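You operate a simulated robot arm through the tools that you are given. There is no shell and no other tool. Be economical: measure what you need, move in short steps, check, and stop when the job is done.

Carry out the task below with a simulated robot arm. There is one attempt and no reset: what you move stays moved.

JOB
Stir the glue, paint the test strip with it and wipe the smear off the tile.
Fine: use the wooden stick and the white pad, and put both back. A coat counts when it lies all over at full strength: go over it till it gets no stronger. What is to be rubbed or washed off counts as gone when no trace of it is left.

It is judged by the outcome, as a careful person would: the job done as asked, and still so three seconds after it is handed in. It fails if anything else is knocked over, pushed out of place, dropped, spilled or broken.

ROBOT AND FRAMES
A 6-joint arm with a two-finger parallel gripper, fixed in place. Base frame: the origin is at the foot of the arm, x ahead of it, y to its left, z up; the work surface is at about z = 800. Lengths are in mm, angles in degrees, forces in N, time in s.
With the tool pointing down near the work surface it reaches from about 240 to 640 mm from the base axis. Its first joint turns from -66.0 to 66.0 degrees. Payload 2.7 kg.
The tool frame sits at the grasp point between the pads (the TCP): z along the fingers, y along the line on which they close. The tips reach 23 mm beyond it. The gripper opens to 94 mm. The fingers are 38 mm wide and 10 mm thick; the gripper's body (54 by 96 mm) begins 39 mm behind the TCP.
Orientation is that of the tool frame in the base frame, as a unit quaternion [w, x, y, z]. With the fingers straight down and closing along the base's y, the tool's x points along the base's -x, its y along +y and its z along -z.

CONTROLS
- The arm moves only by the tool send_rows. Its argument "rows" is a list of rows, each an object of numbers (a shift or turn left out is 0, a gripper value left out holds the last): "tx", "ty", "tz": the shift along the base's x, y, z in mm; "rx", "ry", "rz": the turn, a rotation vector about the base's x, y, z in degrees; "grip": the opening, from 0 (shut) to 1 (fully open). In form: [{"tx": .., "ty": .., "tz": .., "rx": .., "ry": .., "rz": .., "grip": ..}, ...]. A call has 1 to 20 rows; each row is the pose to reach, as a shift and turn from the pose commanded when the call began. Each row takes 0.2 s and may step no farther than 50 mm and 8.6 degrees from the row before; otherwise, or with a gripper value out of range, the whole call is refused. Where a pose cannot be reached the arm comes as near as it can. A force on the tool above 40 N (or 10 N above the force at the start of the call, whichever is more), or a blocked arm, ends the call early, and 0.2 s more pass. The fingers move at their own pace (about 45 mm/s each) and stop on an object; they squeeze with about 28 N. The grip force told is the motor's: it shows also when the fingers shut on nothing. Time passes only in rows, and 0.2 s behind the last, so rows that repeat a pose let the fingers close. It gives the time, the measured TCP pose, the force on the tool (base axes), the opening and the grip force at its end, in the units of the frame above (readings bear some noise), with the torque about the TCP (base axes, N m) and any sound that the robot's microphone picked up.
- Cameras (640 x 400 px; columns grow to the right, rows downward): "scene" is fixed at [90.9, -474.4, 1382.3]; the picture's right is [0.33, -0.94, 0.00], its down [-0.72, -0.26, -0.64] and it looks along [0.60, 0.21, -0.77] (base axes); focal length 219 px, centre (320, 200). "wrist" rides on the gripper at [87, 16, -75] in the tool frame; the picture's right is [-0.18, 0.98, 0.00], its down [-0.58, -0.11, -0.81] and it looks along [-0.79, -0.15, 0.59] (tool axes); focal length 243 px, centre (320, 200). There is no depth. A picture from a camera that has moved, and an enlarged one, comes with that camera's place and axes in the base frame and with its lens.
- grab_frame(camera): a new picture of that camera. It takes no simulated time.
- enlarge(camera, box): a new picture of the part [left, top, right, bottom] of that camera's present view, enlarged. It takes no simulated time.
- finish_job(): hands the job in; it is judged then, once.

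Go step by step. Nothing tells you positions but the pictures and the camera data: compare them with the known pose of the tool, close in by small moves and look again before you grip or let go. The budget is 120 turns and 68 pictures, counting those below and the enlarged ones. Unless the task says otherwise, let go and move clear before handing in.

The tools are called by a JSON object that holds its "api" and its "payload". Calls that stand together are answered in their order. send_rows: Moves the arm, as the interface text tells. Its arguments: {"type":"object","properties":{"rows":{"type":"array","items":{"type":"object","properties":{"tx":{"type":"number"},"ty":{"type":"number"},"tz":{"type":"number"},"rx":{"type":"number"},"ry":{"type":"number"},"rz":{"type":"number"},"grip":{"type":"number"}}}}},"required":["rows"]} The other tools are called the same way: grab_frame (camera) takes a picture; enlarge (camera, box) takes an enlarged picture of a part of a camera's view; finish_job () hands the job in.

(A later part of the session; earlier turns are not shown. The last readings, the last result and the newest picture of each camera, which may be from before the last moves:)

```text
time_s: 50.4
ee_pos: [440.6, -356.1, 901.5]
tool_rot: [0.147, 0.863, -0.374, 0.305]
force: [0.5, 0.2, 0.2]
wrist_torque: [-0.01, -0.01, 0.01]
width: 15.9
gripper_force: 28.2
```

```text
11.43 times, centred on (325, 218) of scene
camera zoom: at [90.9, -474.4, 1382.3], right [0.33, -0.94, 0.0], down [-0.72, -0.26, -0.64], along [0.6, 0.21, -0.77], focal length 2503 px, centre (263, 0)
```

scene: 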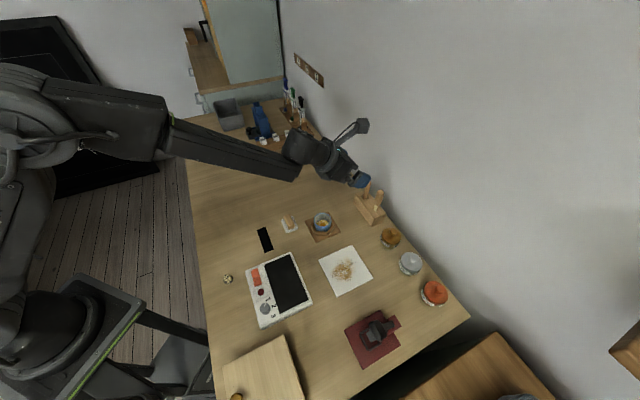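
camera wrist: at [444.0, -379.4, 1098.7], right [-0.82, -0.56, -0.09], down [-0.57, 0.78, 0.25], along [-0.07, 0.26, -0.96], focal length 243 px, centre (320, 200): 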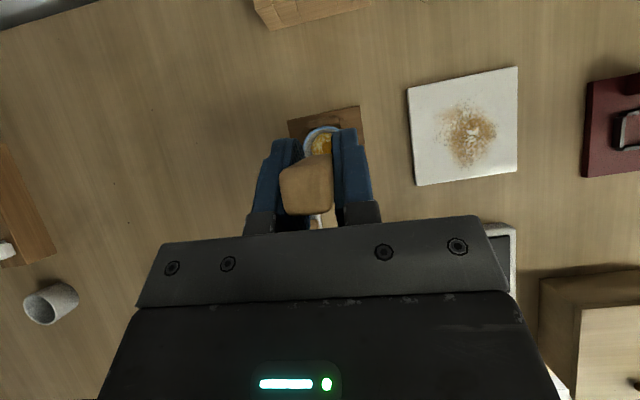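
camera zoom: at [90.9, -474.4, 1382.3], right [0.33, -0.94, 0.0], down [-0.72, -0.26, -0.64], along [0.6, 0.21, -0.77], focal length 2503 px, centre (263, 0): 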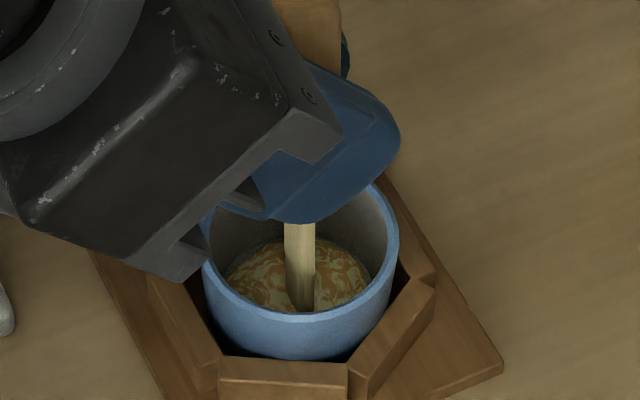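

Good progress: the dark pool is gone and the swirls fade. Continue stirring until uniform.

{"api": "send_rows", "payload": {"rows": [{"tx": 6, "ty": 0}, {"tx": 9, "ty": 4}, {"tx": 3, "ty": 9}, {"tx": -4, "ty": 9}, {"tx": -9, "ty": 3}, {"tx": -9, "ty": -4}, {"tx": -3, "ty": -9}, {"tx": 4, "ty": -9}, {"tx": 9, "ty": -3}, {"tx": 9, "ty": 4}, {"tx": 3, "ty": 9}, {"tx": -4, "ty": 9}, {"tx": -9, "ty": 3}, {"tx": -9, "ty": -4}, {"tx": -3, "ty": -9}, {"tx": 4, "ty": -9}, {"tx": 9, "ty": -3}, {"tx": 6, "ty": 2}, {"tx": 0, "ty": 0}]}}

{"api": "send_rows", "payload": {"rows": [{"tx": 6, "ty": 0}, {"tx": 9, "ty": 4}, {"tx": 3, "ty": 9}, {"tx": -4, "ty": 9}, {"tx": -9, "ty": 3}, {"tx": -9, "ty": -4}, {"tx": -3, "ty": -9}, {"tx": 4, "ty": -9}, {"tx": 9, "ty": -3}, {"tx": 9, "ty": 4}, {"tx": 3, "ty": 9}, {"tx": -4, "ty": 9}, {"tx": -9, "ty": 3}, {"tx": -9, "ty": -4}, {"tx": -3, "ty": -9}, {"tx": 4, "ty": -9}, {"tx": 9, "ty": -3}, {"tx": 6, "ty": 2}, {"tx": 0, "ty": 0}]}}

{"api": "send_rows", "payload": {"rows": [{"tx": 6, "ty": 0}, {"tx": 9, "ty": 4}, {"tx": 3, "ty": 9}, {"tx": -4, "ty": 9}, {"tx": -9, "ty": 3}, {"tx": -9, "ty": -4}, {"tx": -3, "ty": -9}, {"tx": 4, "ty": -9}, {"tx": 9, "ty": -3}, {"tx": 9, "ty": 4}, {"tx": 3, "ty": 9}, {"tx": -4, "ty": 9}, {"tx": -9, "ty": 3}, {"tx": -9, "ty": -4}, {"tx": -3, "ty": -9}, {"tx": 4, "ty": -9}, {"tx": 9, "ty": -3}, {"tx": 6, "ty": 2}, {"tx": 0, "ty": 0}]}}

{"api": "enlarge", "payload": {"camera": "scene", "box": [305, 200, 345, 235]}}

```text
time_s: 54.4
ee_pos: [440.2, -356.6, 901.0]
tool_rot: [0.146, 0.864, -0.373, 0.306]
force: [0.0, -0.4, -0.9]
wrist_torque: [0.02, 0.0, 0.01]
width: 16.1
gripper_force: 27.7
```

```text
time_s: 58.4
ee_pos: [442.2, -358.0, 899.3]
tool_rot: [0.146, 0.863, -0.373, 0.307]
force: [-0.7, -0.2, 0.0]
wrist_torque: [0.01, -0.02, 0.02]
width: 16.2
gripper_force: 28.2
```

```text
time_s: 62.4
ee_pos: [440.3, -357.3, 899.1]
tool_rot: [0.146, 0.863, -0.374, 0.307]
force: [-0.3, -0.4, -0.2]
wrist_torque: [0.06, 0.02, 0.02]
width: 16.0
gripper_force: 27.5
```

```text
11.43 times, centred on (325, 218) of scene
camera zoom: at [90.9, -474.4, 1382.3], right [0.33, -0.94, 0.0], down [-0.72, -0.26, -0.64], along [0.6, 0.21, -0.77], focal length 2503 px, centre (263, 0)
```

zoom: 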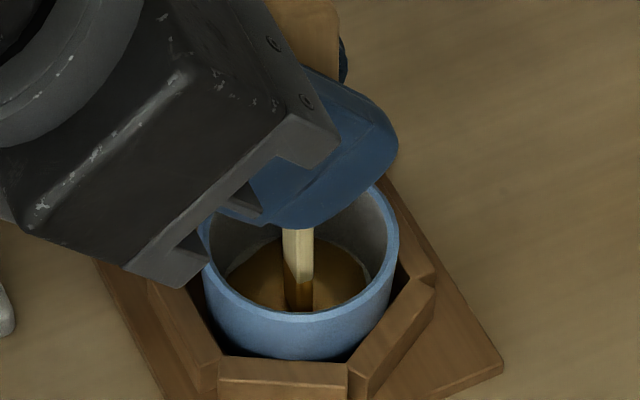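

The glue is uniform now. One more round for certainty, then lift out slowly.

{"api": "send_rows", "payload": {"rows": [{"tx": 6, "ty": 0}, {"tx": 9, "ty": 4}, {"tx": 3, "ty": 9}, {"tx": -4, "ty": 9}, {"tx": -9, "ty": 3}, {"tx": -9, "ty": -4}, {"tx": -3, "ty": -9}, {"tx": 4, "ty": -9}, {"tx": 9, "ty": -3}, {"tx": 6, "ty": 2}, {"tx": 0, "ty": 0}, {"tx": 0, "ty": 0, "tz": 15}, {"tz": 30}, {"tz": 30}, {"tz": 30}, {"tz": 45}, {"tz": 60}, {"tz": 75}]}}

{"api": "enlarge", "payload": {"camera": "scene", "box": [290, 170, 360, 240]}}

```text
time_s: 66.2
ee_pos: [440.4, -355.8, 974.4]
tool_rot: [0.146, 0.864, -0.373, 0.306]
force: [0.2, 0.1, -0.2]
wrist_torque: [0.02, 0.02, 0.0]
width: 16.1
gripper_force: 28.2
```

```text
5.71 times, centred on (325, 205) of scene
camera zoom: at [90.9, -474.4, 1382.3], right [0.33, -0.94, 0.0], down [-0.72, -0.26, -0.64], along [0.6, 0.21, -0.77], focal length 1252 px, centre (291, 171)
```

zoom: 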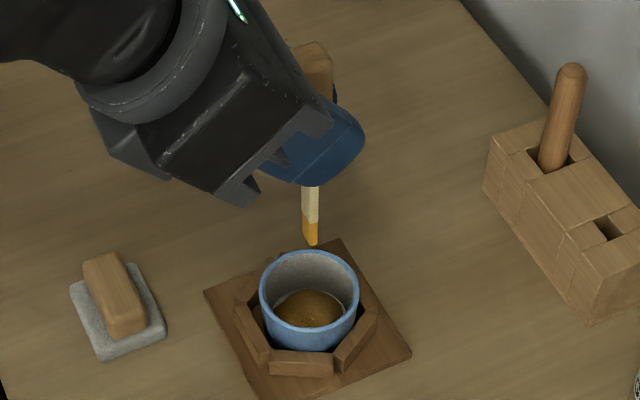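

The stick carries glue. Move over the strip (centre ≈ (344, −213)).

{"api": "send_rows", "payload": {"rows": [{"tx": -25, "ty": 36}, {"tx": -50, "ty": 72}, {"tx": -75, "ty": 108}, {"tx": -99, "ty": 145}, {"tx": -99, "ty": 145}]}}

{"api": "enlarge", "payload": {"camera": "scene", "box": [215, 170, 315, 270]}}

{"api": "grab_frame", "payload": {"camera": "wrist"}}

```text
time_s: 67.4
ee_pos: [340.4, -214.0, 974.4]
tool_rot: [0.147, 0.863, -0.374, 0.307]
force: [0.1, 0.2, -0.3]
wrist_torque: [0.0, 0.02, -0.01]
width: 15.9
gripper_force: 27.9
```

```text
4.00 times, centred on (265, 220) of scene
camera zoom: at [90.9, -474.4, 1382.3], right [0.33, -0.94, 0.0], down [-0.72, -0.26, -0.64], along [0.6, 0.21, -0.77], focal length 876 px, centre (540, 120)
```

zoom: 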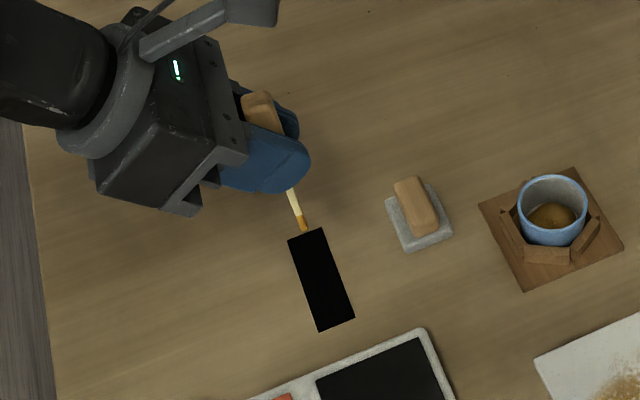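

```text
26 pictures are left
camera wrist: at [344.6, -237.5, 1086.6], right [-0.82, -0.56, -0.09], down [-0.57, 0.79, 0.25], along [-0.07, 0.26, -0.96], focal length 243 px, centre (320, 200)
```

wrist: 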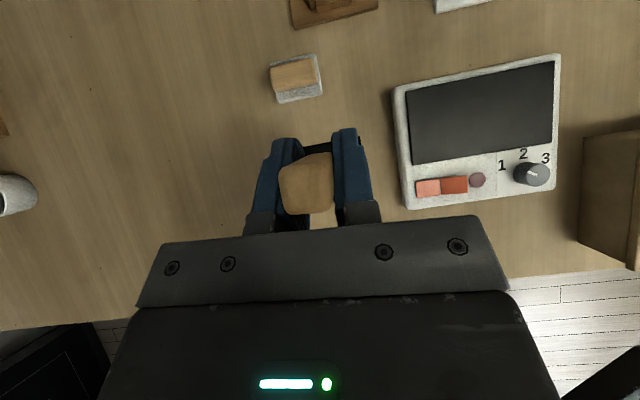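

Lower over the strip centre, feeling for contact.

{"api": "send_rows", "payload": {"rows": [{"ty": 2, "tz": -25}, {"ty": 2, "tz": -50}, {"ty": 2, "tz": -65}, {"ty": 2, "tz": -72}, {"ty": 2, "tz": -72}]}}

{"api": "send_rows", "payload": {"rows": [{"tz": -2}, {"tz": -2}]}}

{"api": "send_rows", "payload": {"rows": [{"tz": -2}, {"tz": -2}]}}

{"api": "enlarge", "payload": {"camera": "scene", "box": [235, 200, 295, 260]}}

```text
time_s: 68.6
ee_pos: [342.6, -210.5, 903.5]
tool_rot: [0.147, 0.863, -0.374, 0.306]
force: [0.5, -0.3, -1.0]
wrist_torque: [0.01, 0.02, 0.01]
width: 16.0
gripper_force: 28.1
```

```text
time_s: 69.2
ee_pos: [341.5, -209.6, 902.3]
tool_rot: [0.146, 0.863, -0.374, 0.306]
force: [0.8, -0.5, -0.3]
wrist_torque: [0.0, 0.02, -0.03]
width: 16.1
gripper_force: 28.0
```

```text
time_s: 69.8
ee_pos: [342.5, -210.6, 899.2]
tool_rot: [0.146, 0.864, -0.373, 0.305]
force: [0.1, 0.5, -0.3]
wrist_torque: [0.0, -0.01, -0.01]
width: 15.9
gripper_force: 28.1
```

```text
6.67 times, centred on (265, 230) of scene
camera zoom: at [90.9, -474.4, 1382.3], right [0.33, -0.94, 0.0], down [-0.72, -0.26, -0.64], along [0.6, 0.21, -0.77], focal length 1460 px, centre (687, 0)
```

zoom: 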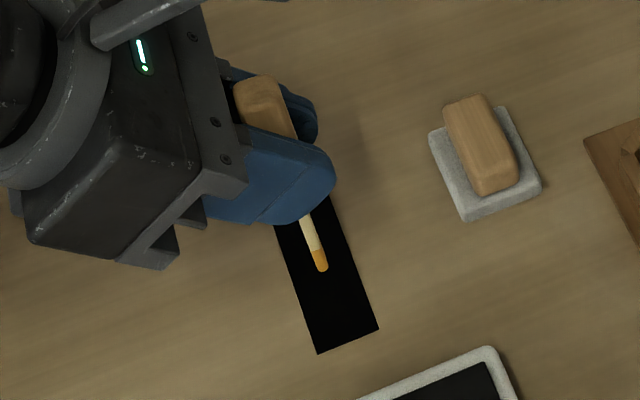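

{"api": "send_rows", "payload": {"rows": [{"tz": -2}, {"tz": -2}]}}

{"api": "send_rows", "payload": {"rows": [{"tz": -2}, {"tz": -2}]}}

{"api": "send_rows", "payload": {"rows": [{"tz": -2}, {"tz": -2}]}}

```text
time_s: 70.4
ee_pos: [341.7, -210.0, 898.7]
tool_rot: [0.147, 0.863, -0.374, 0.306]
force: [0.2, 0.8, 0.1]
wrist_torque: [0.0, 0.01, 0.01]
width: 15.8
gripper_force: 28.4
```

```text
time_s: 71.0
ee_pos: [342.2, -209.1, 896.3]
tool_rot: [0.146, 0.864, -0.373, 0.306]
force: [0.9, -0.8, -0.6]
wrist_torque: [-0.02, 0.01, 0.02]
width: 15.9
gripper_force: 28.0
```

```text
time_s: 71.6
ee_pos: [340.9, -208.2, 894.2]
tool_rot: [0.147, 0.863, -0.373, 0.306]
force: [0.1, -0.3, -0.2]
wrist_torque: [0.01, -0.01, 0.01]
width: 15.8
gripper_force: 27.8
```

{"api": "send_rows", "payload": {"rows": [{"tz": -1.5}, {"tz": -1.5}]}}

{"api": "send_rows", "payload": {"rows": [{"tz": -1.5}, {"tz": -1.5}]}}

{"api": "send_rows", "payload": {"rows": [{"tz": -1.5}, {"tz": -1.5}]}}

{"api": "enlarge", "payload": {"camera": "scene", "box": [235, 200, 295, 260]}}

```text
time_s: 72.2
ee_pos: [339.8, -209.2, 891.9]
tool_rot: [0.147, 0.863, -0.374, 0.306]
force: [-0.3, 0.2, 0.3]
wrist_torque: [-0.01, -0.03, -0.04]
width: 16.0
gripper_force: 27.7
```

```text
time_s: 72.8
ee_pos: [341.0, -208.2, 890.2]
tool_rot: [0.146, 0.864, -0.374, 0.306]
force: [-0.7, 0.1, 0.4]
wrist_torque: [0.0, 0.01, 0.0]
width: 16.0
gripper_force: 28.1
```

```text
time_s: 73.4
ee_pos: [341.1, -209.3, 889.4]
tool_rot: [0.146, 0.863, -0.373, 0.306]
force: [-0.1, -0.5, 0.3]
wrist_torque: [-0.04, -0.02, 0.02]
width: 15.6
gripper_force: 28.3
```

```text
6.67 times, centred on (265, 230) of scene
camera zoom: at [90.9, -474.4, 1382.3], right [0.33, -0.94, 0.0], down [-0.72, -0.26, -0.64], along [0.6, 0.21, -0.77], focal length 1460 px, centre (687, 0)
```

zoom: 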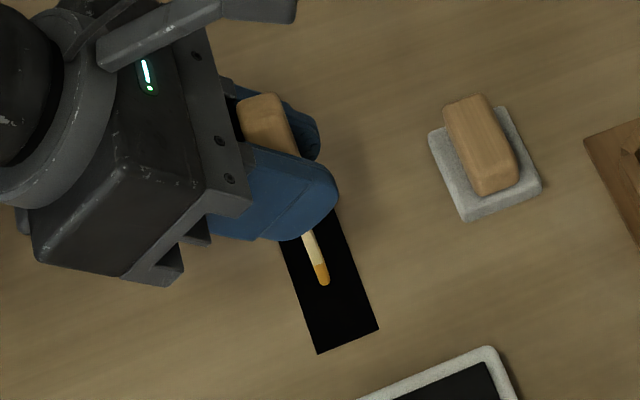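

{"api": "send_rows", "payload": {"rows": [{"tz": -1.5}, {"tz": -1.5}]}}

{"api": "send_rows", "payload": {"rows": [{"tz": -1.5}, {"tz": -1.5}]}}

{"api": "send_rows", "payload": {"rows": [{"tz": -1.5}, {"tz": -1.5}]}}

{"api": "send_rows", "payload": {"rows": [{"tz": -1.5}, {"tz": -1.5}]}}

```text
time_s: 74.0
ee_pos: [341.5, -209.6, 887.9]
tool_rot: [0.146, 0.864, -0.373, 0.306]
force: [0.1, -0.6, -0.1]
wrist_torque: [-0.02, 0.02, -0.01]
width: 16.0
gripper_force: 27.9
```

```text
time_s: 74.6
ee_pos: [340.9, -208.9, 886.0]
tool_rot: [0.147, 0.863, -0.373, 0.307]
force: [-2.5, 3.4, 13.4]
wrist_torque: [0.28, 0.12, -0.02]
width: 15.8
gripper_force: 28.4
```

```text
time_s: 75.2
ee_pos: [341.6, -211.9, 885.6]
tool_rot: [0.148, 0.862, -0.373, 0.309]
force: [-0.6, -0.5, 25.1]
wrist_torque: [-0.06, -0.06, -0.02]
width: 16.0
gripper_force: 27.3
```

```text
time_s: 75.8
ee_pos: [341.2, -210.7, 883.3]
tool_rot: [0.146, 0.863, -0.374, 0.308]
force: [0.5, -0.3, 23.4]
wrist_torque: [-0.15, -0.17, -0.01]
width: 15.9
gripper_force: 28.0
```

Contact on the strip found at TCP z≈887. Ease the pressure and make a first stroke along the strip's axis.

{"api": "send_rows", "payload": {"rows": [{"tz": 1.5}, {"tz": 3}, {"tz": 3}]}}

```text
time_s: 76.6
ee_pos: [341.7, -208.0, 885.2]
tool_rot: [0.146, 0.864, -0.374, 0.305]
force: [-0.7, 0.4, -0.2]
wrist_torque: [0.0, 0.0, 0.02]
width: 15.8
gripper_force: 27.6
```

{"api": "send_rows", "payload": {"rows": [{"tz": -1}, {"tz": -1}]}}

```text
time_s: 77.2
ee_pos: [342.2, -207.8, 885.8]
tool_rot: [0.147, 0.864, -0.373, 0.306]
force: [0.3, -0.9, 0.1]
wrist_torque: [0.0, -0.04, -0.01]
width: 16.0
gripper_force: 28.2
```

{"api": "send_rows", "payload": {"rows": [{"tz": -0.7}, {"tz": -0.7}]}}

```text
time_s: 77.8
ee_pos: [341.2, -209.3, 885.4]
tool_rot: [0.146, 0.864, -0.373, 0.306]
force: [0.3, -0.9, 0.1]
wrist_torque: [0.01, -0.02, 0.02]
width: 16.0
gripper_force: 28.1
```

{"api": "send_rows", "payload": {"rows": [{"tz": -0.8}, {"tz": -0.8}]}}

```text
time_s: 78.4
ee_pos: [342.0, -209.8, 883.7]
tool_rot: [0.147, 0.863, -0.373, 0.307]
force: [-0.7, 1.8, 5.8]
wrist_torque: [0.14, 0.1, 0.0]
width: 16.3
gripper_force: 28.3
```

Light contact (6 N). First stroke along the axis.

{"api": "send_rows", "payload": {"rows": [{"tx": 7, "ty": 6}, {"tx": 14, "ty": 12}, {"tx": 21, "ty": 18}, {"tx": 28, "ty": 24}, {"tx": 33, "ty": 29}, {"tx": 24, "ty": 19.8}, {"tx": 15, "ty": 10.8}, {"tx": 6, "ty": 1.8}, {"tx": -3, "ty": -7.2}, {"tx": -12, "ty": -16.2}, {"tx": -19, "ty": -23.2}, {"tx": -19, "ty": -23.2}]}}

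{"api": "enlarge", "payload": {"camera": "scene", "box": [235, 200, 295, 260]}}

```text
time_s: 81.0
ee_pos: [327.2, -228.7, 883.0]
tool_rot: [0.148, 0.864, -0.374, 0.302]
force: [0.0, 0.6, 0.0]
wrist_torque: [-0.03, 0.0, 0.01]
width: 16.2
gripper_force: 27.7
out of reach, approached as far as the arm can: row 11, 12
```

```text
6.67 times, centred on (265, 230) of scene
camera zoom: at [90.9, -474.4, 1382.3], right [0.33, -0.94, 0.0], down [-0.72, -0.26, -0.64], along [0.6, 0.21, -0.77], focal length 1460 px, centre (687, 0)
```

zoom: 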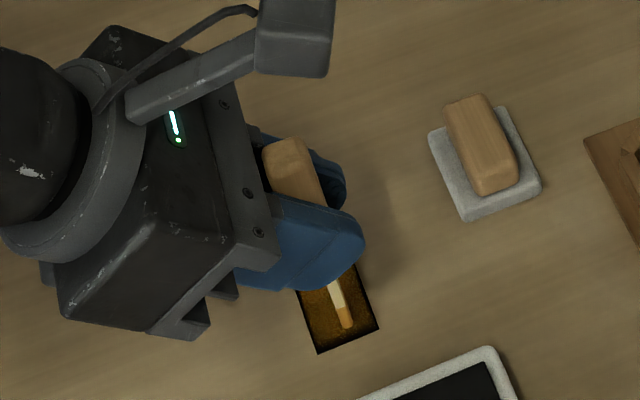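

The coat spreads broadly. Lift and view the strip.

{"api": "send_rows", "payload": {"rows": [{"tz": 20}, {"tx": 20, "ty": 0, "tz": 50}, {"tx": 60, "ty": -20, "tz": 80}, {"tx": 90, "ty": -50, "tz": 90}, {"tx": 90, "ty": -50, "tz": 90}]}}

{"api": "enlarge", "payload": {"camera": "scene", "box": [245, 215, 285, 255]}}

```text
refused: row 3 steps farther than a row can; nothing moved
```

```text
10.00 times, centred on (265, 235) of scene
camera zoom: at [90.9, -474.4, 1382.3], right [0.33, -0.94, 0.0], down [-0.72, -0.26, -0.64], along [0.6, 0.21, -0.77], focal length 2190 px, centre (870, -150)
```

zoom: 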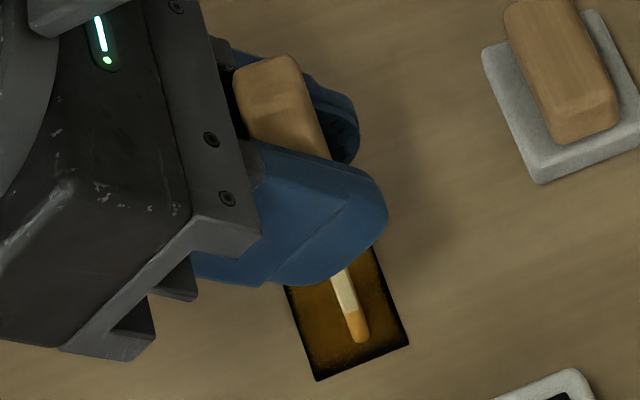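

Adjust: reduce the tilt by 10° about the tip so the inner end is reachable.

{"api": "send_rows", "payload": {"rows": [{"tz": 4}, {"tx": 4.8, "ty": -5.5, "tz": 4, "rx": 3.7, "ry": 3.3}, {"tx": 9.7, "ty": -11, "tz": 4, "rx": 7.5, "ry": 6.6}, {"tx": 9.7, "ty": -11, "tz": 1, "rx": 7.5, "ry": 6.6}, {"tx": 9.7, "ty": -11, "tz": 0, "rx": 7.5, "ry": 6.6}]}}

```text
time_s: 82.2
ee_pos: [339.4, -241.0, 885.6]
tool_rot: [0.111, 0.888, -0.383, 0.23]
force: [0.8, 0.3, -0.7]
wrist_torque: [0.0, 0.02, 0.0]
width: 15.8
gripper_force: 28.2
```

{"api": "send_rows", "payload": {"rows": [{"tz": -1}, {"tz": -2}, {"tz": -2}]}}

{"api": "send_rows", "payload": {"rows": [{"tz": -1}, {"tz": -1}]}}

```text
time_s: 83.0
ee_pos: [339.5, -239.2, 884.0]
tool_rot: [0.111, 0.887, -0.383, 0.232]
force: [-0.5, 0.8, 3.4]
wrist_torque: [0.0, -0.01, 0.02]
width: 16.0
gripper_force: 28.8
```

```text
time_s: 83.6
ee_pos: [339.2, -240.2, 883.7]
tool_rot: [0.111, 0.887, -0.383, 0.232]
force: [-1.2, 3.7, 14.4]
wrist_torque: [0.36, 0.16, -0.01]
width: 16.1
gripper_force: 28.5
```

Now raster strokes along both sides of the strip.

{"api": "send_rows", "payload": {"rows": [{"tx": -4.2, "ty": -4.2, "tz": 0.5}, {"tx": 1.4, "ty": -9.9, "tz": 0.5}, {"tx": -4.2, "ty": -4.2, "tz": 0.5}, {"tx": -9.9, "ty": 1.4, "tz": 0.5}, {"tx": -2.3, "ty": 9, "tz": 0.5}, {"tx": 5.2, "ty": 16.6, "tz": 0.5}, {"tx": 12.8, "ty": 24.2, "tz": 0.5}, {"tx": 20.4, "ty": 31.7, "tz": 0.5}, {"tx": 28, "ty": 39.3, "tz": 0.5}, {"tx": 35.5, "ty": 46.9, "tz": 0.5}, {"tx": 43.1, "ty": 54.5, "tz": 0.5}, {"tx": 48.8, "ty": 48.8, "tz": 0.5}, {"tx": 54.5, "ty": 43.1, "tz": 0.5}, {"tx": 47, "ty": 35.5, "tz": 0.5}, {"tx": 39.3, "ty": 28, "tz": 0.5}, {"tx": 31.7, "ty": 20.4, "tz": 0.5}, {"tx": 24.2, "ty": 12.8, "tz": 0.5}, {"tx": 16.6, "ty": 5.2, "tz": 0.5}, {"tx": 9, "ty": -2.3, "tz": 0.5}, {"tx": 1.4, "ty": -9.9, "tz": 0.5}]}}

{"api": "send_rows", "payload": {"rows": [{"tz": 20}, {"tx": 20, "ty": 0, "tz": 50}, {"tx": 50, "ty": -20, "tz": 75}, {"tx": 80, "ty": -50, "tz": 85}, {"tx": 80, "ty": -80, "tz": 90}]}}

{"api": "enlarge", "payload": {"camera": "scene", "box": [235, 210, 285, 260]}}

```text
time_s: 87.8
ee_pos: [341.3, -247.8, 883.9]
tool_rot: [0.111, 0.887, -0.384, 0.231]
force: [-0.3, 0.0, 0.2]
wrist_torque: [0.03, -0.04, 0.02]
width: 15.9
gripper_force: 27.4
```

```text
time_s: 89.0
ee_pos: [423.4, -328.9, 972.8]
tool_rot: [0.11, 0.888, -0.384, 0.23]
force: [0.2, -0.1, -0.9]
wrist_torque: [0.06, -0.02, 0.02]
width: 15.9
gripper_force: 28.1
```

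```text
8.00 times, centred on (260, 235) of scene
camera zoom: at [91.0, -474.4, 1382.3], right [0.33, -0.94, 0.0], down [-0.72, -0.26, -0.64], along [0.6, 0.21, -0.77], focal length 1752 px, centre (800, -80)
```

zoom: 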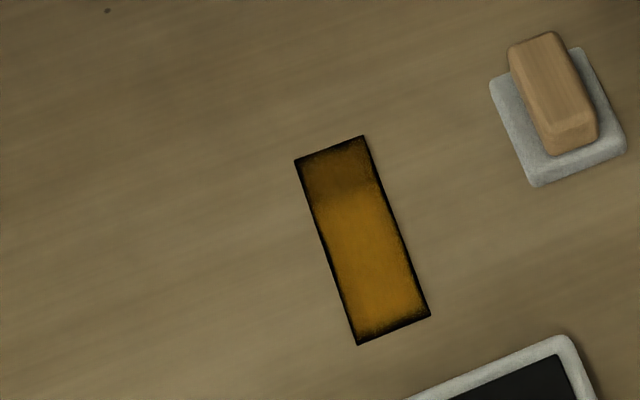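

Strong coat, but the edges and the far end are weaker. Re-dip in the cup (tip leans slightly, compensated).

{"api": "send_rows", "payload": {"rows": [{"tx": 28, "ty": -38, "tz": 0}, {"tx": 28, "ty": -39, "tz": 0}, {"tx": 28, "ty": -39, "tz": -30}, {"tx": 28, "ty": -39, "tz": -55}, {"tx": 28, "ty": -39, "tz": -75}, {"tx": 28, "ty": -39, "tz": -76}, {"tx": 32, "ty": -39, "tz": -76}, {"tx": 28, "ty": -35, "tz": -76}, {"tx": 24, "ty": -39, "tz": -76}, {"tx": 28, "ty": -43, "tz": -76}, {"tx": 28, "ty": -39, "tz": -76}, {"tx": 28, "ty": -39, "tz": -55}, {"tx": 28, "ty": -39, "tz": -40}, {"tx": 28, "ty": -39, "tz": -40}, {"tx": 28, "ty": -39, "tz": -20}, {"tx": 28, "ty": -39, "tz": 0}, {"tx": 28, "ty": -39, "tz": 0}]}}

{"api": "enlarge", "payload": {"camera": "scene", "box": [290, 170, 360, 240]}}

```text
time_s: 92.6
ee_pos: [448.8, -371.6, 973.6]
tool_rot: [0.112, 0.887, -0.384, 0.23]
force: [0.7, 1.0, -0.4]
wrist_torque: [-0.02, 0.04, 0.01]
width: 16.0
gripper_force: 27.8
```

```text
5.71 times, centred on (325, 205) of scene
camera zoom: at [90.9, -474.4, 1382.3], right [0.33, -0.94, 0.0], down [-0.72, -0.26, -0.64], along [0.6, 0.21, -0.77], focal length 1252 px, centre (291, 171)
```

zoom: 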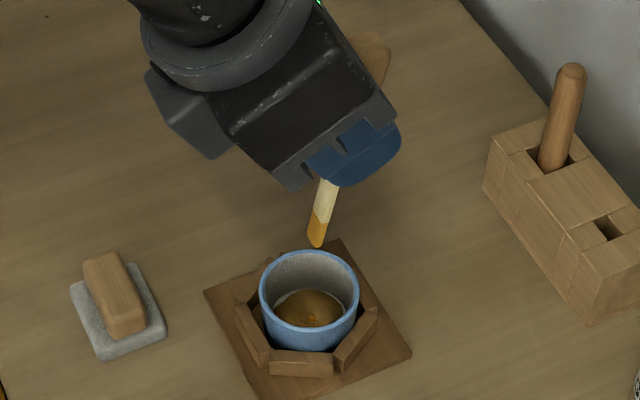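

Back to the strip's far end, avoiding the pad, and lower to light contact.

{"api": "send_rows", "payload": {"rows": [{"tx": -35, "ty": 33}, {"tx": -65, "ty": 70}, {"tx": -88, "ty": 110}, {"tx": -72, "ty": 150}, {"tx": -59.2, "ty": 179, "tz": -20}, {"tx": -59.2, "ty": 179, "tz": -65}, {"tx": -59.2, "ty": 179, "tz": -84}, {"tx": -59.2, "ty": 179, "tz": -89}, {"tx": -59.2, "ty": 179, "tz": -89}]}}

{"api": "send_rows", "payload": {"rows": [{"tz": -1.2}, {"tz": -1.2}]}}

```text
time_s: 94.6
ee_pos: [390.5, -188.5, 884.7]
tool_rot: [0.111, 0.887, -0.384, 0.23]
force: [-0.5, 0.3, -0.8]
wrist_torque: [0.01, 0.0, 0.02]
width: 15.9
gripper_force: 28.1
```

```text
time_s: 95.2
ee_pos: [389.7, -189.9, 883.8]
tool_rot: [0.111, 0.887, -0.384, 0.231]
force: [1.3, 0.2, 0.2]
wrist_torque: [0.0, -0.01, -0.01]
width: 15.7
gripper_force: 27.6
```

{"api": "send_rows", "payload": {"rows": [{"tz": -0.8}, {"tz": -0.8}]}}

{"api": "enlarge", "payload": {"camera": "scene", "box": [235, 210, 285, 260]}}

```text
time_s: 95.8
ee_pos: [389.5, -189.9, 881.6]
tool_rot: [0.111, 0.887, -0.383, 0.231]
force: [0.1, -0.4, -0.8]
wrist_torque: [0.01, -0.01, 0.07]
width: 15.8
gripper_force: 27.9
```

```text
8.00 times, centred on (260, 235) of scene
camera zoom: at [90.9, -474.4, 1382.3], right [0.33, -0.94, 0.0], down [-0.72, -0.26, -0.64], along [0.6, 0.21, -0.77], focal length 1752 px, centre (800, -80)
```

zoom: 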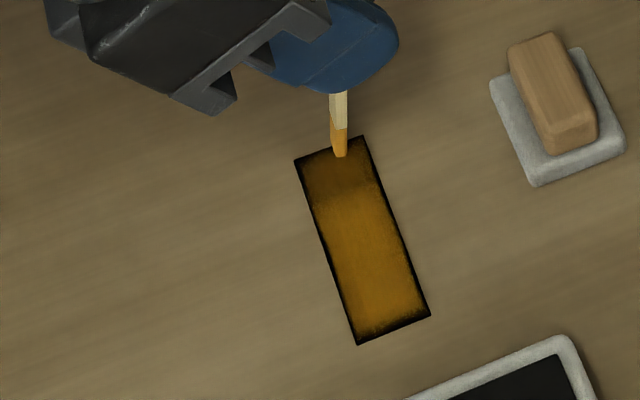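

{"api": "send_rows", "payload": {"rows": [{"tz": -0.8}, {"tz": -0.8}]}}

{"api": "send_rows", "payload": {"rows": [{"tz": -0.8}, {"tz": -0.8}]}}

```text
time_s: 96.4
ee_pos: [389.8, -189.3, 882.4]
tool_rot: [0.11, 0.888, -0.383, 0.231]
force: [1.1, -0.4, 2.3]
wrist_torque: [0.02, -0.05, -0.02]
width: 16.2
gripper_force: 27.9
```

```text
time_s: 97.0
ee_pos: [389.5, -188.7, 881.6]
tool_rot: [0.112, 0.887, -0.384, 0.232]
force: [-2.7, 0.8, 18.7]
wrist_torque: [0.19, 0.26, 0.04]
width: 16.1
gripper_force: 27.3
```

In contact. Now trace the perimeter: far end and left edge first.

{"api": "send_rows", "payload": {"rows": [{"tx": 2.8, "ty": 2.8, "tz": 0.3}, {"tx": 9.2, "ty": -3.5, "tz": 0.3}, {"tx": 2.8, "ty": 2.8, "tz": 0.3}, {"tx": -2.5, "ty": 8.1, "tz": 0.3}, {"tx": -7.8, "ty": 13.4, "tz": 0.3}, {"tx": -15, "ty": 6.2, "tz": 0.3}, {"tx": -22.3, "ty": -1.1, "tz": 0.3}, {"tx": -29.5, "ty": -8.3, "tz": 0.3}, {"tx": -36.7, "ty": -15.5, "tz": 0.3}, {"tx": -44, "ty": -22.8, "tz": 0.3}, {"tx": -51.2, "ty": -30, "tz": 0.3}, {"tx": -58.4, "ty": -37.2, "tz": 0.3}, {"tx": -65.7, "ty": -44.5, "tz": 0.3}, {"tx": -57.3, "ty": -53, "tz": 0.3}, {"tx": -48.8, "ty": -61.5, "tz": 0.3}, {"tx": -48.8, "ty": -61.5, "tz": 0.3}]}}

```text
time_s: 100.4
ee_pos: [340.0, -248.7, 880.8]
tool_rot: [0.111, 0.887, -0.384, 0.231]
force: [0.4, -0.8, 1.1]
wrist_torque: [-0.01, 0.01, 0.02]
width: 15.8
gripper_force: 28.0
```

{"api": "send_rows", "payload": {"rows": [{"tx": 7.2, "ty": 7.2, "tz": -0.4}, {"tx": 14.5, "ty": 14.5, "tz": -0.4}, {"tx": 21.7, "ty": 21.7, "tz": -0.4}, {"tx": 29, "ty": 29, "tz": -0.4}, {"tx": 36.2, "ty": 36.2, "tz": -0.4}, {"tx": 43.5, "ty": 43.5, "tz": -0.4}, {"tx": 50.7, "ty": 50.7, "tz": -0.4}, {"tx": 58, "ty": 58, "tz": -0.4}, {"tx": 49.5, "ty": 66.5, "tz": -0.4}, {"tx": 41, "ty": 75, "tz": -0.4}, {"tx": 46, "ty": 70, "tz": -0.4}, {"tx": 38.7, "ty": 62.7, "tz": -0.4}, {"tx": 31.5, "ty": 55.5, "tz": -0.4}, {"tx": 24.2, "ty": 48.2, "tz": -0.4}, {"tx": 17, "ty": 41, "tz": -0.4}, {"tx": 9.7, "ty": 33.7, "tz": -0.4}, {"tx": 2.5, "ty": 26.5, "tz": -0.4}, {"tx": -4.7, "ty": 19.3, "tz": -0.4}, {"tx": -12, "ty": 12, "tz": -0.4}]}}

{"api": "send_rows", "payload": {"rows": [{"tz": 20}, {"tx": 20, "ty": 0, "tz": 50}, {"tx": 50, "ty": -20, "tz": 75}, {"tx": 85, "ty": -50, "tz": 85}, {"tx": 92, "ty": -92, "tz": 90}]}}

{"api": "enlarge", "payload": {"camera": "scene", "box": [235, 210, 285, 260]}}

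```text
time_s: 104.4
ee_pos: [328.7, -239.3, 882.1]
tool_rot: [0.111, 0.887, -0.383, 0.232]
force: [-0.4, 0.3, 0.2]
wrist_torque: [0.01, 0.02, -0.02]
width: 15.8
gripper_force: 27.6
```

```text
time_s: 105.6
ee_pos: [423.9, -330.4, 970.7]
tool_rot: [0.112, 0.887, -0.383, 0.231]
force: [0.4, -0.1, -0.6]
wrist_torque: [0.0, 0.0, -0.01]
width: 15.8
gripper_force: 27.6
```

```text
8.00 times, centred on (260, 235) of scene
camera zoom: at [91.0, -474.4, 1382.3], right [0.33, -0.94, 0.0], down [-0.72, -0.26, -0.64], along [0.6, 0.21, -0.77], focal length 1752 px, centre (800, -80)
```

zoom: 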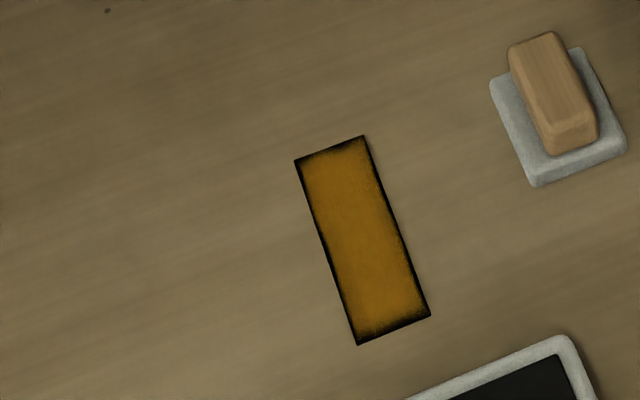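

Nearly uniform; only a slim dark rim remains. Re-dip and go over the edges again with firmer contact.

{"api": "send_rows", "payload": {"rows": [{"tx": 27, "ty": -39.5, "tz": 0}, {"tx": 27, "ty": -39.5, "tz": -30}, {"tx": 27, "ty": -39.5, "tz": -55}, {"tx": 27, "ty": -39.5, "tz": -77}, {"tx": 31, "ty": -39.5, "tz": -77}, {"tx": 27, "ty": -35.5, "tz": -77}, {"tx": 23, "ty": -39.5, "tz": -77}, {"tx": 27, "ty": -43.5, "tz": -77}, {"tx": 27, "ty": -39.5, "tz": -77}, {"tx": 27, "ty": -39.5, "tz": -55}, {"tx": 27, "ty": -39.5, "tz": -40}, {"tx": 27, "ty": -39.5, "tz": -40}, {"tx": 27, "ty": -39.5, "tz": -20}, {"tx": 27, "ty": -39.5, "tz": 0}, {"tx": 27, "ty": -39.5, "tz": 0}]}}

{"api": "send_rows", "payload": {"rows": [{"tx": -35, "ty": 33}, {"tx": -65, "ty": 70}, {"tx": -88, "ty": 110}, {"tx": -72, "ty": 150}, {"tx": -59.2, "ty": 179, "tz": -20}, {"tx": -59.2, "ty": 179, "tz": -65}, {"tx": -59.2, "ty": 179, "tz": -84}, {"tx": -59.2, "ty": 179, "tz": -88.5}, {"tx": -59.2, "ty": 179, "tz": -88.5}]}}

{"api": "send_rows", "payload": {"rows": [{"tz": -0.8}, {"tz": -0.8}]}}

```text
time_s: 108.8
ee_pos: [447.4, -369.5, 969.9]
tool_rot: [0.111, 0.887, -0.384, 0.23]
force: [0.3, 0.4, 0.8]
wrist_torque: [0.0, -0.03, 0.03]
width: 15.8
gripper_force: 27.8
```

```text
time_s: 110.8
ee_pos: [387.0, -192.7, 880.9]
tool_rot: [0.111, 0.887, -0.384, 0.23]
force: [0.3, 0.2, -0.3]
wrist_torque: [0.02, 0.01, 0.03]
width: 15.8
gripper_force: 28.0
```

```text
time_s: 111.4
ee_pos: [387.9, -192.5, 880.6]
tool_rot: [0.112, 0.887, -0.384, 0.231]
force: [0.1, 0.3, -0.2]
wrist_torque: [-0.01, 0.01, -0.01]
width: 15.7
gripper_force: 27.8
```

{"api": "send_rows", "payload": {"rows": [{"tz": -0.8}, {"tz": -0.8}]}}

{"api": "send_rows", "payload": {"rows": [{"tz": -0.6}, {"tz": -0.6}]}}

{"api": "enlarge", "payload": {"camera": "scene", "box": [235, 210, 285, 260]}}

```text
time_s: 112.0
ee_pos: [386.8, -192.1, 879.2]
tool_rot: [0.11, 0.887, -0.384, 0.231]
force: [0.1, 0.3, -0.2]
wrist_torque: [-0.03, 0.0, 0.03]
width: 16.1
gripper_force: 27.9
```

```text
time_s: 112.6
ee_pos: [386.2, -192.0, 879.1]
tool_rot: [0.111, 0.887, -0.384, 0.231]
force: [-1.1, -0.5, 0.2]
wrist_torque: [0.01, 0.03, 0.0]
width: 15.9
gripper_force: 27.8
```

```text
8.00 times, centred on (260, 235) of scene
camera zoom: at [90.9, -474.4, 1382.3], right [0.33, -0.94, 0.0], down [-0.72, -0.26, -0.64], along [0.6, 0.21, -0.77], focal length 1752 px, centre (800, -80)
```

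zoom: 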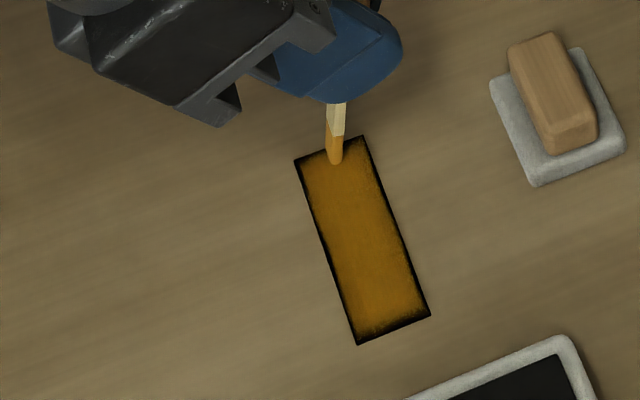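

{"api": "send_rows", "payload": {"rows": [{"tz": -0.8}, {"tz": -0.8}]}}

{"api": "send_rows", "payload": {"rows": [{"tz": -0.6}, {"tz": -0.6}]}}

```text
time_s: 113.2
ee_pos: [388.4, -191.4, 879.1]
tool_rot: [0.111, 0.887, -0.384, 0.231]
force: [-0.2, -0.3, 1.2]
wrist_torque: [0.01, 0.02, -0.05]
width: 15.9
gripper_force: 28.0
```

```text
time_s: 113.8
ee_pos: [389.1, -191.4, 878.7]
tool_rot: [0.111, 0.888, -0.383, 0.231]
force: [0.5, -1.0, 2.4]
wrist_torque: [0.01, 0.0, -0.02]
width: 15.9
gripper_force: 28.0
```

{"api": "send_rows", "payload": {"rows": [{"tx": 4.6, "ty": 4.6, "tz": -0.3}, {"tx": 13.1, "ty": -3.9, "tz": -0.3}, {"tx": 4.6, "ty": 4.6, "tz": -0.3}, {"tx": -5.3, "ty": 14.5, "tz": -0.3}, {"tx": -11.9, "ty": 7.9, "tz": -0.4}, {"tx": -18.5, "ty": 1.3, "tz": -0.4}, {"tx": -25.1, "ty": -5.3, "tz": -0.4}, {"tx": -31.7, "ty": -11.9, "tz": -0.5}, {"tx": -38.3, "ty": -18.5, "tz": -0.5}, {"tx": -44.9, "ty": -25.1, "tz": -0.5}, {"tx": -51.5, "ty": -31.7, "tz": -0.6}, {"tx": -58.1, "ty": -38.3, "tz": -0.6}, {"tx": -64.7, "ty": -44.9, "tz": -0.6}, {"tx": -58, "ty": -51.6, "tz": -0.6}, {"tx": -51.5, "ty": -58.1, "tz": -0.6}, {"tx": -44.9, "ty": -64.7, "tz": -0.6}, {"tx": -44.9, "ty": -64.7, "tz": -0.6}]}}

```text
time_s: 117.4
ee_pos: [344.0, -256.4, 876.4]
tool_rot: [0.111, 0.887, -0.383, 0.232]
force: [-0.3, -0.7, 4.1]
wrist_torque: [0.02, 0.0, -0.01]
width: 15.8
gripper_force: 28.7
```

{"api": "send_rows", "payload": {"rows": [{"tx": 7.4, "ty": 7.4}, {"tx": 14.8, "ty": 14.8}, {"tx": 22.3, "ty": 22.3}, {"tx": 29.7, "ty": 29.7}, {"tx": 37.1, "ty": 37.1}, {"tx": 44.5, "ty": 44.5}, {"tx": 52, "ty": 52}, {"tx": 59.4, "ty": 59.4}, {"tx": 49.5, "ty": 69.3}, {"tx": 39.6, "ty": 79.2}, {"tx": 45, "ty": 73.5}, {"tx": 37.6, "ty": 66.1}, {"tx": 30.2, "ty": 58.7}, {"tx": 22.8, "ty": 51.3}, {"tx": 15.4, "ty": 43.9}, {"tx": 8, "ty": 36.5}, {"tx": 0.6, "ty": 29.1}, {"tx": -7, "ty": 21.5}, {"tx": -14, "ty": 14.1}]}}

{"api": "send_rows", "payload": {"rows": [{"tz": 20}, {"tx": 20, "ty": 0, "tz": 50}, {"tx": 50, "ty": -20, "tz": 75}, {"tx": 85, "ty": -50, "tz": 85}, {"tx": 92, "ty": -92, "tz": 90}]}}

{"api": "enlarge", "payload": {"camera": "scene", "box": [235, 210, 285, 260]}}

```text
time_s: 121.4
ee_pos: [329.9, -240.5, 878.5]
tool_rot: [0.111, 0.887, -0.384, 0.231]
force: [-0.8, -0.3, -0.6]
wrist_torque: [0.0, -0.01, 0.0]
width: 16.2
gripper_force: 28.6
```

```text
time_s: 122.6
ee_pos: [420.9, -333.4, 967.6]
tool_rot: [0.111, 0.887, -0.383, 0.232]
force: [0.0, -0.1, -0.5]
wrist_torque: [-0.01, 0.02, 0.03]
width: 16.1
gripper_force: 27.8
```

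```text
8.00 times, centred on (260, 235) of scene
camera zoom: at [91.0, -474.4, 1382.3], right [0.33, -0.94, 0.0], down [-0.72, -0.26, -0.64], along [0.6, 0.21, -0.77], focal length 1752 px, centre (800, -80)
```

zoom: 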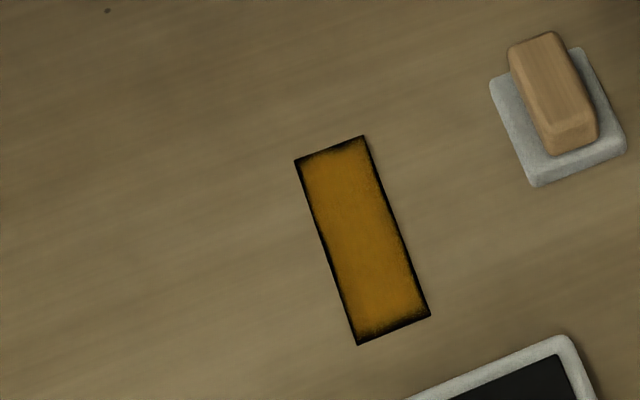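

No further change between passes, so the coat is saturated (the thin rim is unchanged by extra strokes). Now return the stick: restore the tilt and travel back above its slot.

{"api": "send_rows", "payload": {"rows": [{"tz": 15, "rx": -3.7, "ry": -3.3}, {"tz": 30, "rx": -7.5, "ry": -6.6}, {"tx": 25, "ty": -36, "tz": 30, "rx": -7.5, "ry": -6.6}, {"tx": 50, "ty": -72, "tz": 30, "rx": -7.5, "ry": -6.6}, {"tx": 75, "ty": -108, "tz": 30, "rx": -7.5, "ry": -6.6}, {"tx": 95, "ty": -138, "tz": 30, "rx": -7.5, "ry": -6.6}, {"tx": 110.5, "ty": -162, "tz": 30, "rx": -7.5, "ry": -6.6}, {"tx": 110.5, "ty": -162, "tz": 30, "rx": -7.5, "ry": -6.6}, {"tx": 110.5, "ty": -162, "tz": 15, "rx": -7.5, "ry": -6.6}, {"tx": 110.5, "ty": -162, "tz": 15, "rx": -7.5, "ry": -6.6}]}}

{"api": "enlarge", "payload": {"camera": "scene", "box": [345, 150, 405, 220]}}

```text
time_s: 124.8
ee_pos: [530.4, -493.4, 983.7]
tool_rot: [0.147, 0.864, -0.373, 0.306]
force: [0.0, -0.3, 0.0]
wrist_torque: [0.01, -0.02, 0.01]
width: 15.9
gripper_force: 28.0
```

```text
5.71 times, centred on (375, 185) of scene
camera zoom: at [90.9, -474.4, 1382.3], right [0.33, -0.94, 0.0], down [-0.72, -0.26, -0.64], along [0.6, 0.21, -0.77], focal length 1252 px, centre (6, 286)
```

zoom: 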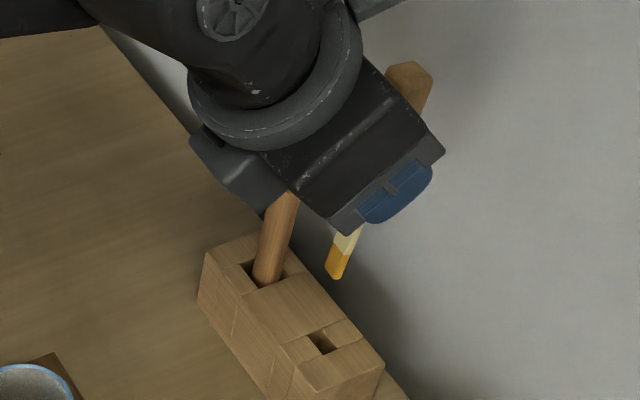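

The stick appears to have rotated a few degrees in the grip (tip toward the base). Check with the wrist view.

{"api": "enlarge", "payload": {"camera": "wrist", "box": [200, 80, 420, 230]}}

```text
2.67 times, centred on (310, 155) of wrist
camera zoom: at [535.1, -517.0, 1096.1], right [-0.82, -0.56, -0.09], down [-0.57, 0.78, 0.25], along [-0.07, 0.26, -0.96], focal length 647 px, centre (347, 320)
```

zoom: 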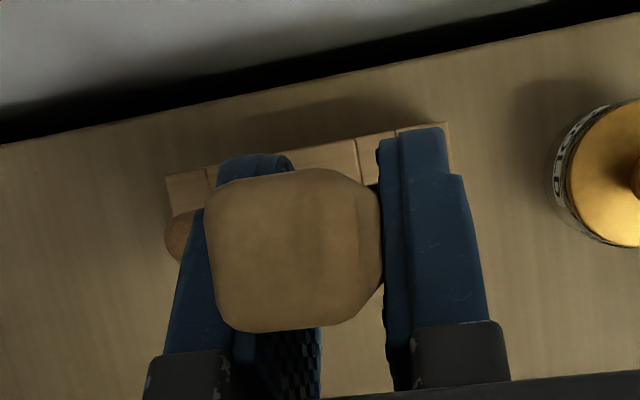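

The stick is rotated ~7° in the grip. I add 7° tilt to bring it upright, then lower to just above the slot and check.

{"api": "send_rows", "payload": {"rows": [{"rx": -2.6, "ry": -2.3}, {"rx": -5.3, "ry": -4.6}, {"rx": -5.3, "ry": -4.6, "tz": -25}, {"rx": -5.3, "ry": -4.6, "tz": -50}, {"rx": -5.3, "ry": -4.6, "tz": -62}, {"rx": -5.3, "ry": -4.6, "tz": -62}]}}

{"api": "enlarge", "payload": {"camera": "scene", "box": [350, 170, 400, 220]}}

```text
time_s: 126.2
ee_pos: [532.1, -495.0, 923.5]
tool_rot: [0.172, 0.842, -0.364, 0.361]
force: [-3.7, 3.6, 12.7]
wrist_torque: [0.19, 0.24, 0.02]
width: 16.1
gripper_force: 28.0
```

```text
8.00 times, centred on (375, 195) of scene
camera zoom: at [90.6, -474.1, 1382.4], right [0.33, -0.94, 0.0], down [-0.72, -0.26, -0.64], along [0.6, 0.21, -0.77], focal length 1752 px, centre (-120, 240)
```

zoom: 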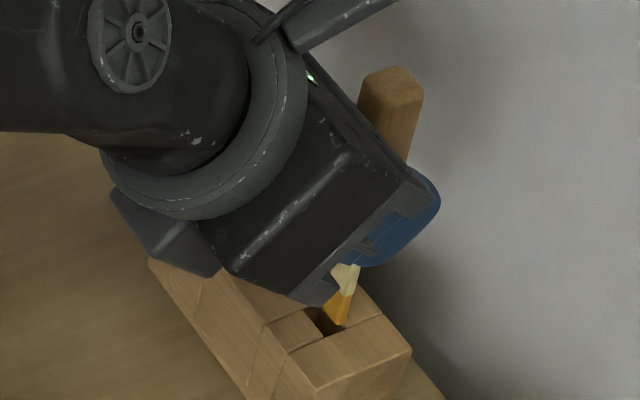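

The tip touched the slot's edge (block top ≈ 845). Raise, shift ~3 mm toward the slot centre and try gently.

{"api": "send_rows", "payload": {"rows": [{"tz": 3}, {"tz": 6}, {"tx": -1.7, "ty": 2.7, "tz": 6}, {"tx": -1.7, "ty": 2.7, "tz": 2}, {"tx": -1.7, "ty": 2.7, "tz": 2}]}}

{"api": "send_rows", "payload": {"rows": [{"tz": -2}, {"tz": -4}, {"tz": -4}]}}

```text
time_s: 127.4
ee_pos: [529.4, -492.2, 921.7]
tool_rot: [0.171, 0.843, -0.365, 0.357]
force: [-0.9, 0.4, 0.3]
wrist_torque: [0.02, 0.01, -0.02]
width: 15.6
gripper_force: 28.1
```

```text
time_s: 128.2
ee_pos: [527.8, -492.9, 918.0]
tool_rot: [0.171, 0.843, -0.364, 0.357]
force: [0.0, -0.1, -0.5]
wrist_torque: [-0.02, 0.01, 0.0]
width: 15.9
gripper_force: 27.7
```

Past the previous contact height with no force. Continue down in steps.

{"api": "send_rows", "payload": {"rows": [{"tz": -3}, {"tz": -6}, {"tz": -6}]}}

{"api": "send_rows", "payload": {"rows": [{"tz": -3}, {"tz": -6}, {"tz": -6}]}}

```text
time_s: 129.0
ee_pos: [530.0, -492.6, 912.5]
tool_rot: [0.171, 0.843, -0.364, 0.357]
force: [0.1, -1.2, -0.2]
wrist_torque: [0.0, -0.01, 0.01]
width: 15.8
gripper_force: 28.2
```

```text
time_s: 129.8
ee_pos: [529.8, -492.2, 906.9]
tool_rot: [0.171, 0.843, -0.365, 0.357]
force: [-0.3, 0.0, -0.8]
wrist_torque: [0.01, 0.0, -0.01]
width: 15.7
gripper_force: 28.4
```

{"api": "enlarge", "payload": {"camera": "scene", "box": [350, 170, 400, 220]}}

{"api": "send_rows", "payload": {"rows": [{"tz": -3}, {"tz": -6}, {"tz": -6}]}}

{"api": "send_rows", "payload": {"rows": [{"tz": -3}, {"tz": -6}, {"tz": -6}]}}

```text
8.00 times, centred on (375, 195) of scene
camera zoom: at [90.9, -474.4, 1382.3], right [0.33, -0.94, 0.0], down [-0.72, -0.26, -0.64], along [0.6, 0.21, -0.77], focal length 1752 px, centre (-120, 240)
```

zoom: 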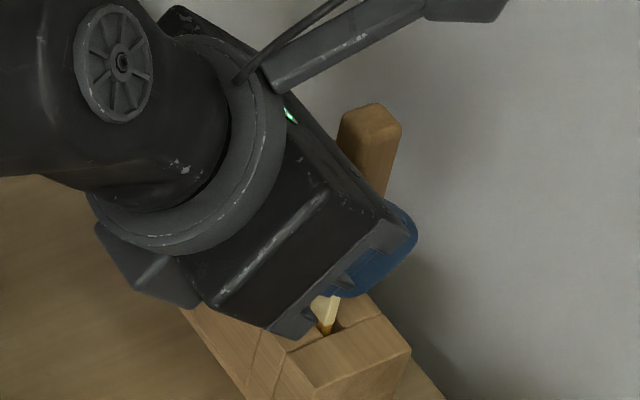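

```text
time_s: 130.6
ee_pos: [530.2, -492.4, 900.8]
tool_rot: [0.171, 0.842, -0.365, 0.358]
force: [0.6, -0.1, 0.3]
wrist_torque: [0.01, 0.01, 0.02]
width: 15.9
gripper_force: 28.1
```

```text
time_s: 131.4
ee_pos: [530.3, -492.4, 894.5]
tool_rot: [0.171, 0.843, -0.365, 0.357]
force: [0.0, 0.7, -0.3]
wrist_torque: [0.0, 0.01, -0.01]
width: 16.0
gripper_force: 28.2
```

{"api": "send_rows", "payload": {"rows": [{"tz": -3}, {"tz": -6}, {"tz": -6}]}}

{"api": "send_rows", "payload": {"rows": [{"tz": -1.5}, {"tz": -3}, {"tz": -3}]}}

{"api": "send_rows", "payload": {"rows": [{"tz": -1}, {"tz": -2}, {"tz": -2}]}}

```text
time_s: 132.2
ee_pos: [530.8, -492.8, 888.2]
tool_rot: [0.171, 0.843, -0.365, 0.357]
force: [0.2, 0.0, -0.4]
wrist_torque: [0.01, -0.01, -0.01]
width: 16.1
gripper_force: 28.7
```

```text
time_s: 133.0
ee_pos: [529.6, -492.7, 886.1]
tool_rot: [0.171, 0.843, -0.364, 0.358]
force: [-0.9, -0.3, 1.0]
wrist_torque: [-0.03, -0.02, -0.03]
width: 16.0
gripper_force: 28.3
```

```text
time_s: 133.8
ee_pos: [531.2, -490.5, 884.0]
tool_rot: [0.171, 0.843, -0.365, 0.357]
force: [-0.9, 0.8, -0.4]
wrist_torque: [0.0, -0.01, -0.02]
width: 15.9
gripper_force: 27.8
```

{"api": "send_rows", "payload": {"rows": [{"tz": -1}, {"tz": -1.5}, {"tz": -1.5}]}}

{"api": "send_rows", "payload": {"rows": [{"tz": -1}, {"tz": -1.5}, {"tz": -1.5}]}}

```text
time_s: 134.6
ee_pos: [532.0, -491.0, 882.1]
tool_rot: [0.17, 0.843, -0.364, 0.357]
force: [0.1, 0.2, -0.5]
wrist_torque: [-0.02, 0.01, 0.02]
width: 15.7
gripper_force: 27.9
```

```text
time_s: 135.4
ee_pos: [531.1, -492.3, 881.2]
tool_rot: [0.171, 0.842, -0.365, 0.358]
force: [-0.9, 0.0, 2.5]
wrist_torque: [0.01, 0.0, -0.01]
width: 16.0
gripper_force: 27.8
```

Seating force felt (2.5 N). Release gently to the same narrow opening as before.

{"api": "send_rows", "payload": {"rows": [{"tz": 0, "grip": 0.25}, {"tz": 0, "grip": 0.4}, {"tz": 0, "grip": 0.5}, {"tz": 0, "grip": 0.5}, {"tz": 0, "grip": 0.5}]}}

{"api": "enlarge", "payload": {"camera": "wrist", "box": [160, 80, 480, 280]}}

```text
time_s: 136.6
ee_pos: [529.1, -491.9, 881.8]
tool_rot: [0.171, 0.842, -0.365, 0.358]
force: [-0.5, -0.4, 0.1]
wrist_torque: [-0.01, -0.01, 0.01]
width: 47.1
gripper_force: 0.1
```

```text
2.00 times, centred on (320, 180) of wrist
camera zoom: at [525.0, -505.1, 994.9], right [-0.81, -0.57, -0.11], down [-0.58, 0.8, 0.13], along [0.01, 0.17, -0.99], focal length 485 px, centre (320, 240)
```

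zoom: 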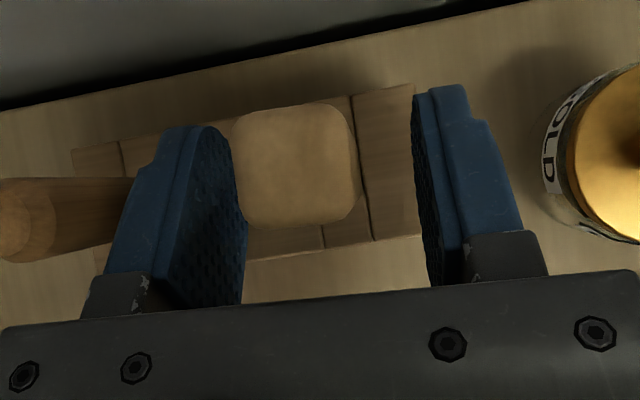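

The stick stands in its slot. Retreat straight back, centred on the handle.

{"api": "send_rows", "payload": {"rows": [{"tx": 1.5, "ty": 1.4}, {"tx": -5, "ty": 9}, {"tx": -12, "ty": 17}, {"tx": -20, "ty": 26}, {"tx": -32, "ty": 39}, {"tx": -42, "ty": 50, "tz": 20}, {"tx": -42, "ty": 50, "tz": 60}, {"tx": -42, "ty": 50, "tz": 100}]}}

{"api": "grab_frame", "payload": {"camera": "scene"}}

```text
time_s: 138.4
ee_pos: [490.9, -442.3, 983.1]
tool_rot: [0.173, 0.844, -0.362, 0.356]
force: [-0.3, -0.1, 0.1]
wrist_torque: [0.01, -0.04, 0.04]
width: 47.0
gripper_force: 0.0
```

```text
10 pictures are left
```

scene: 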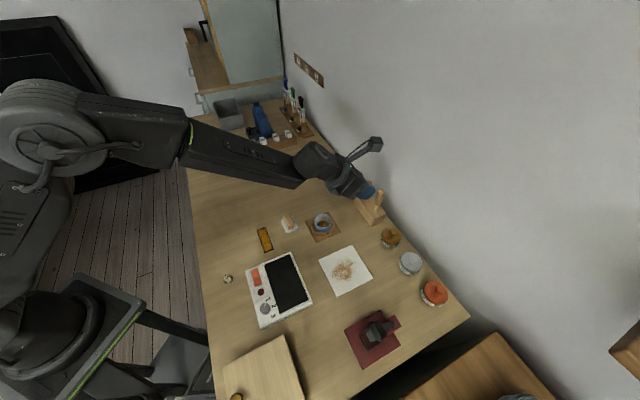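

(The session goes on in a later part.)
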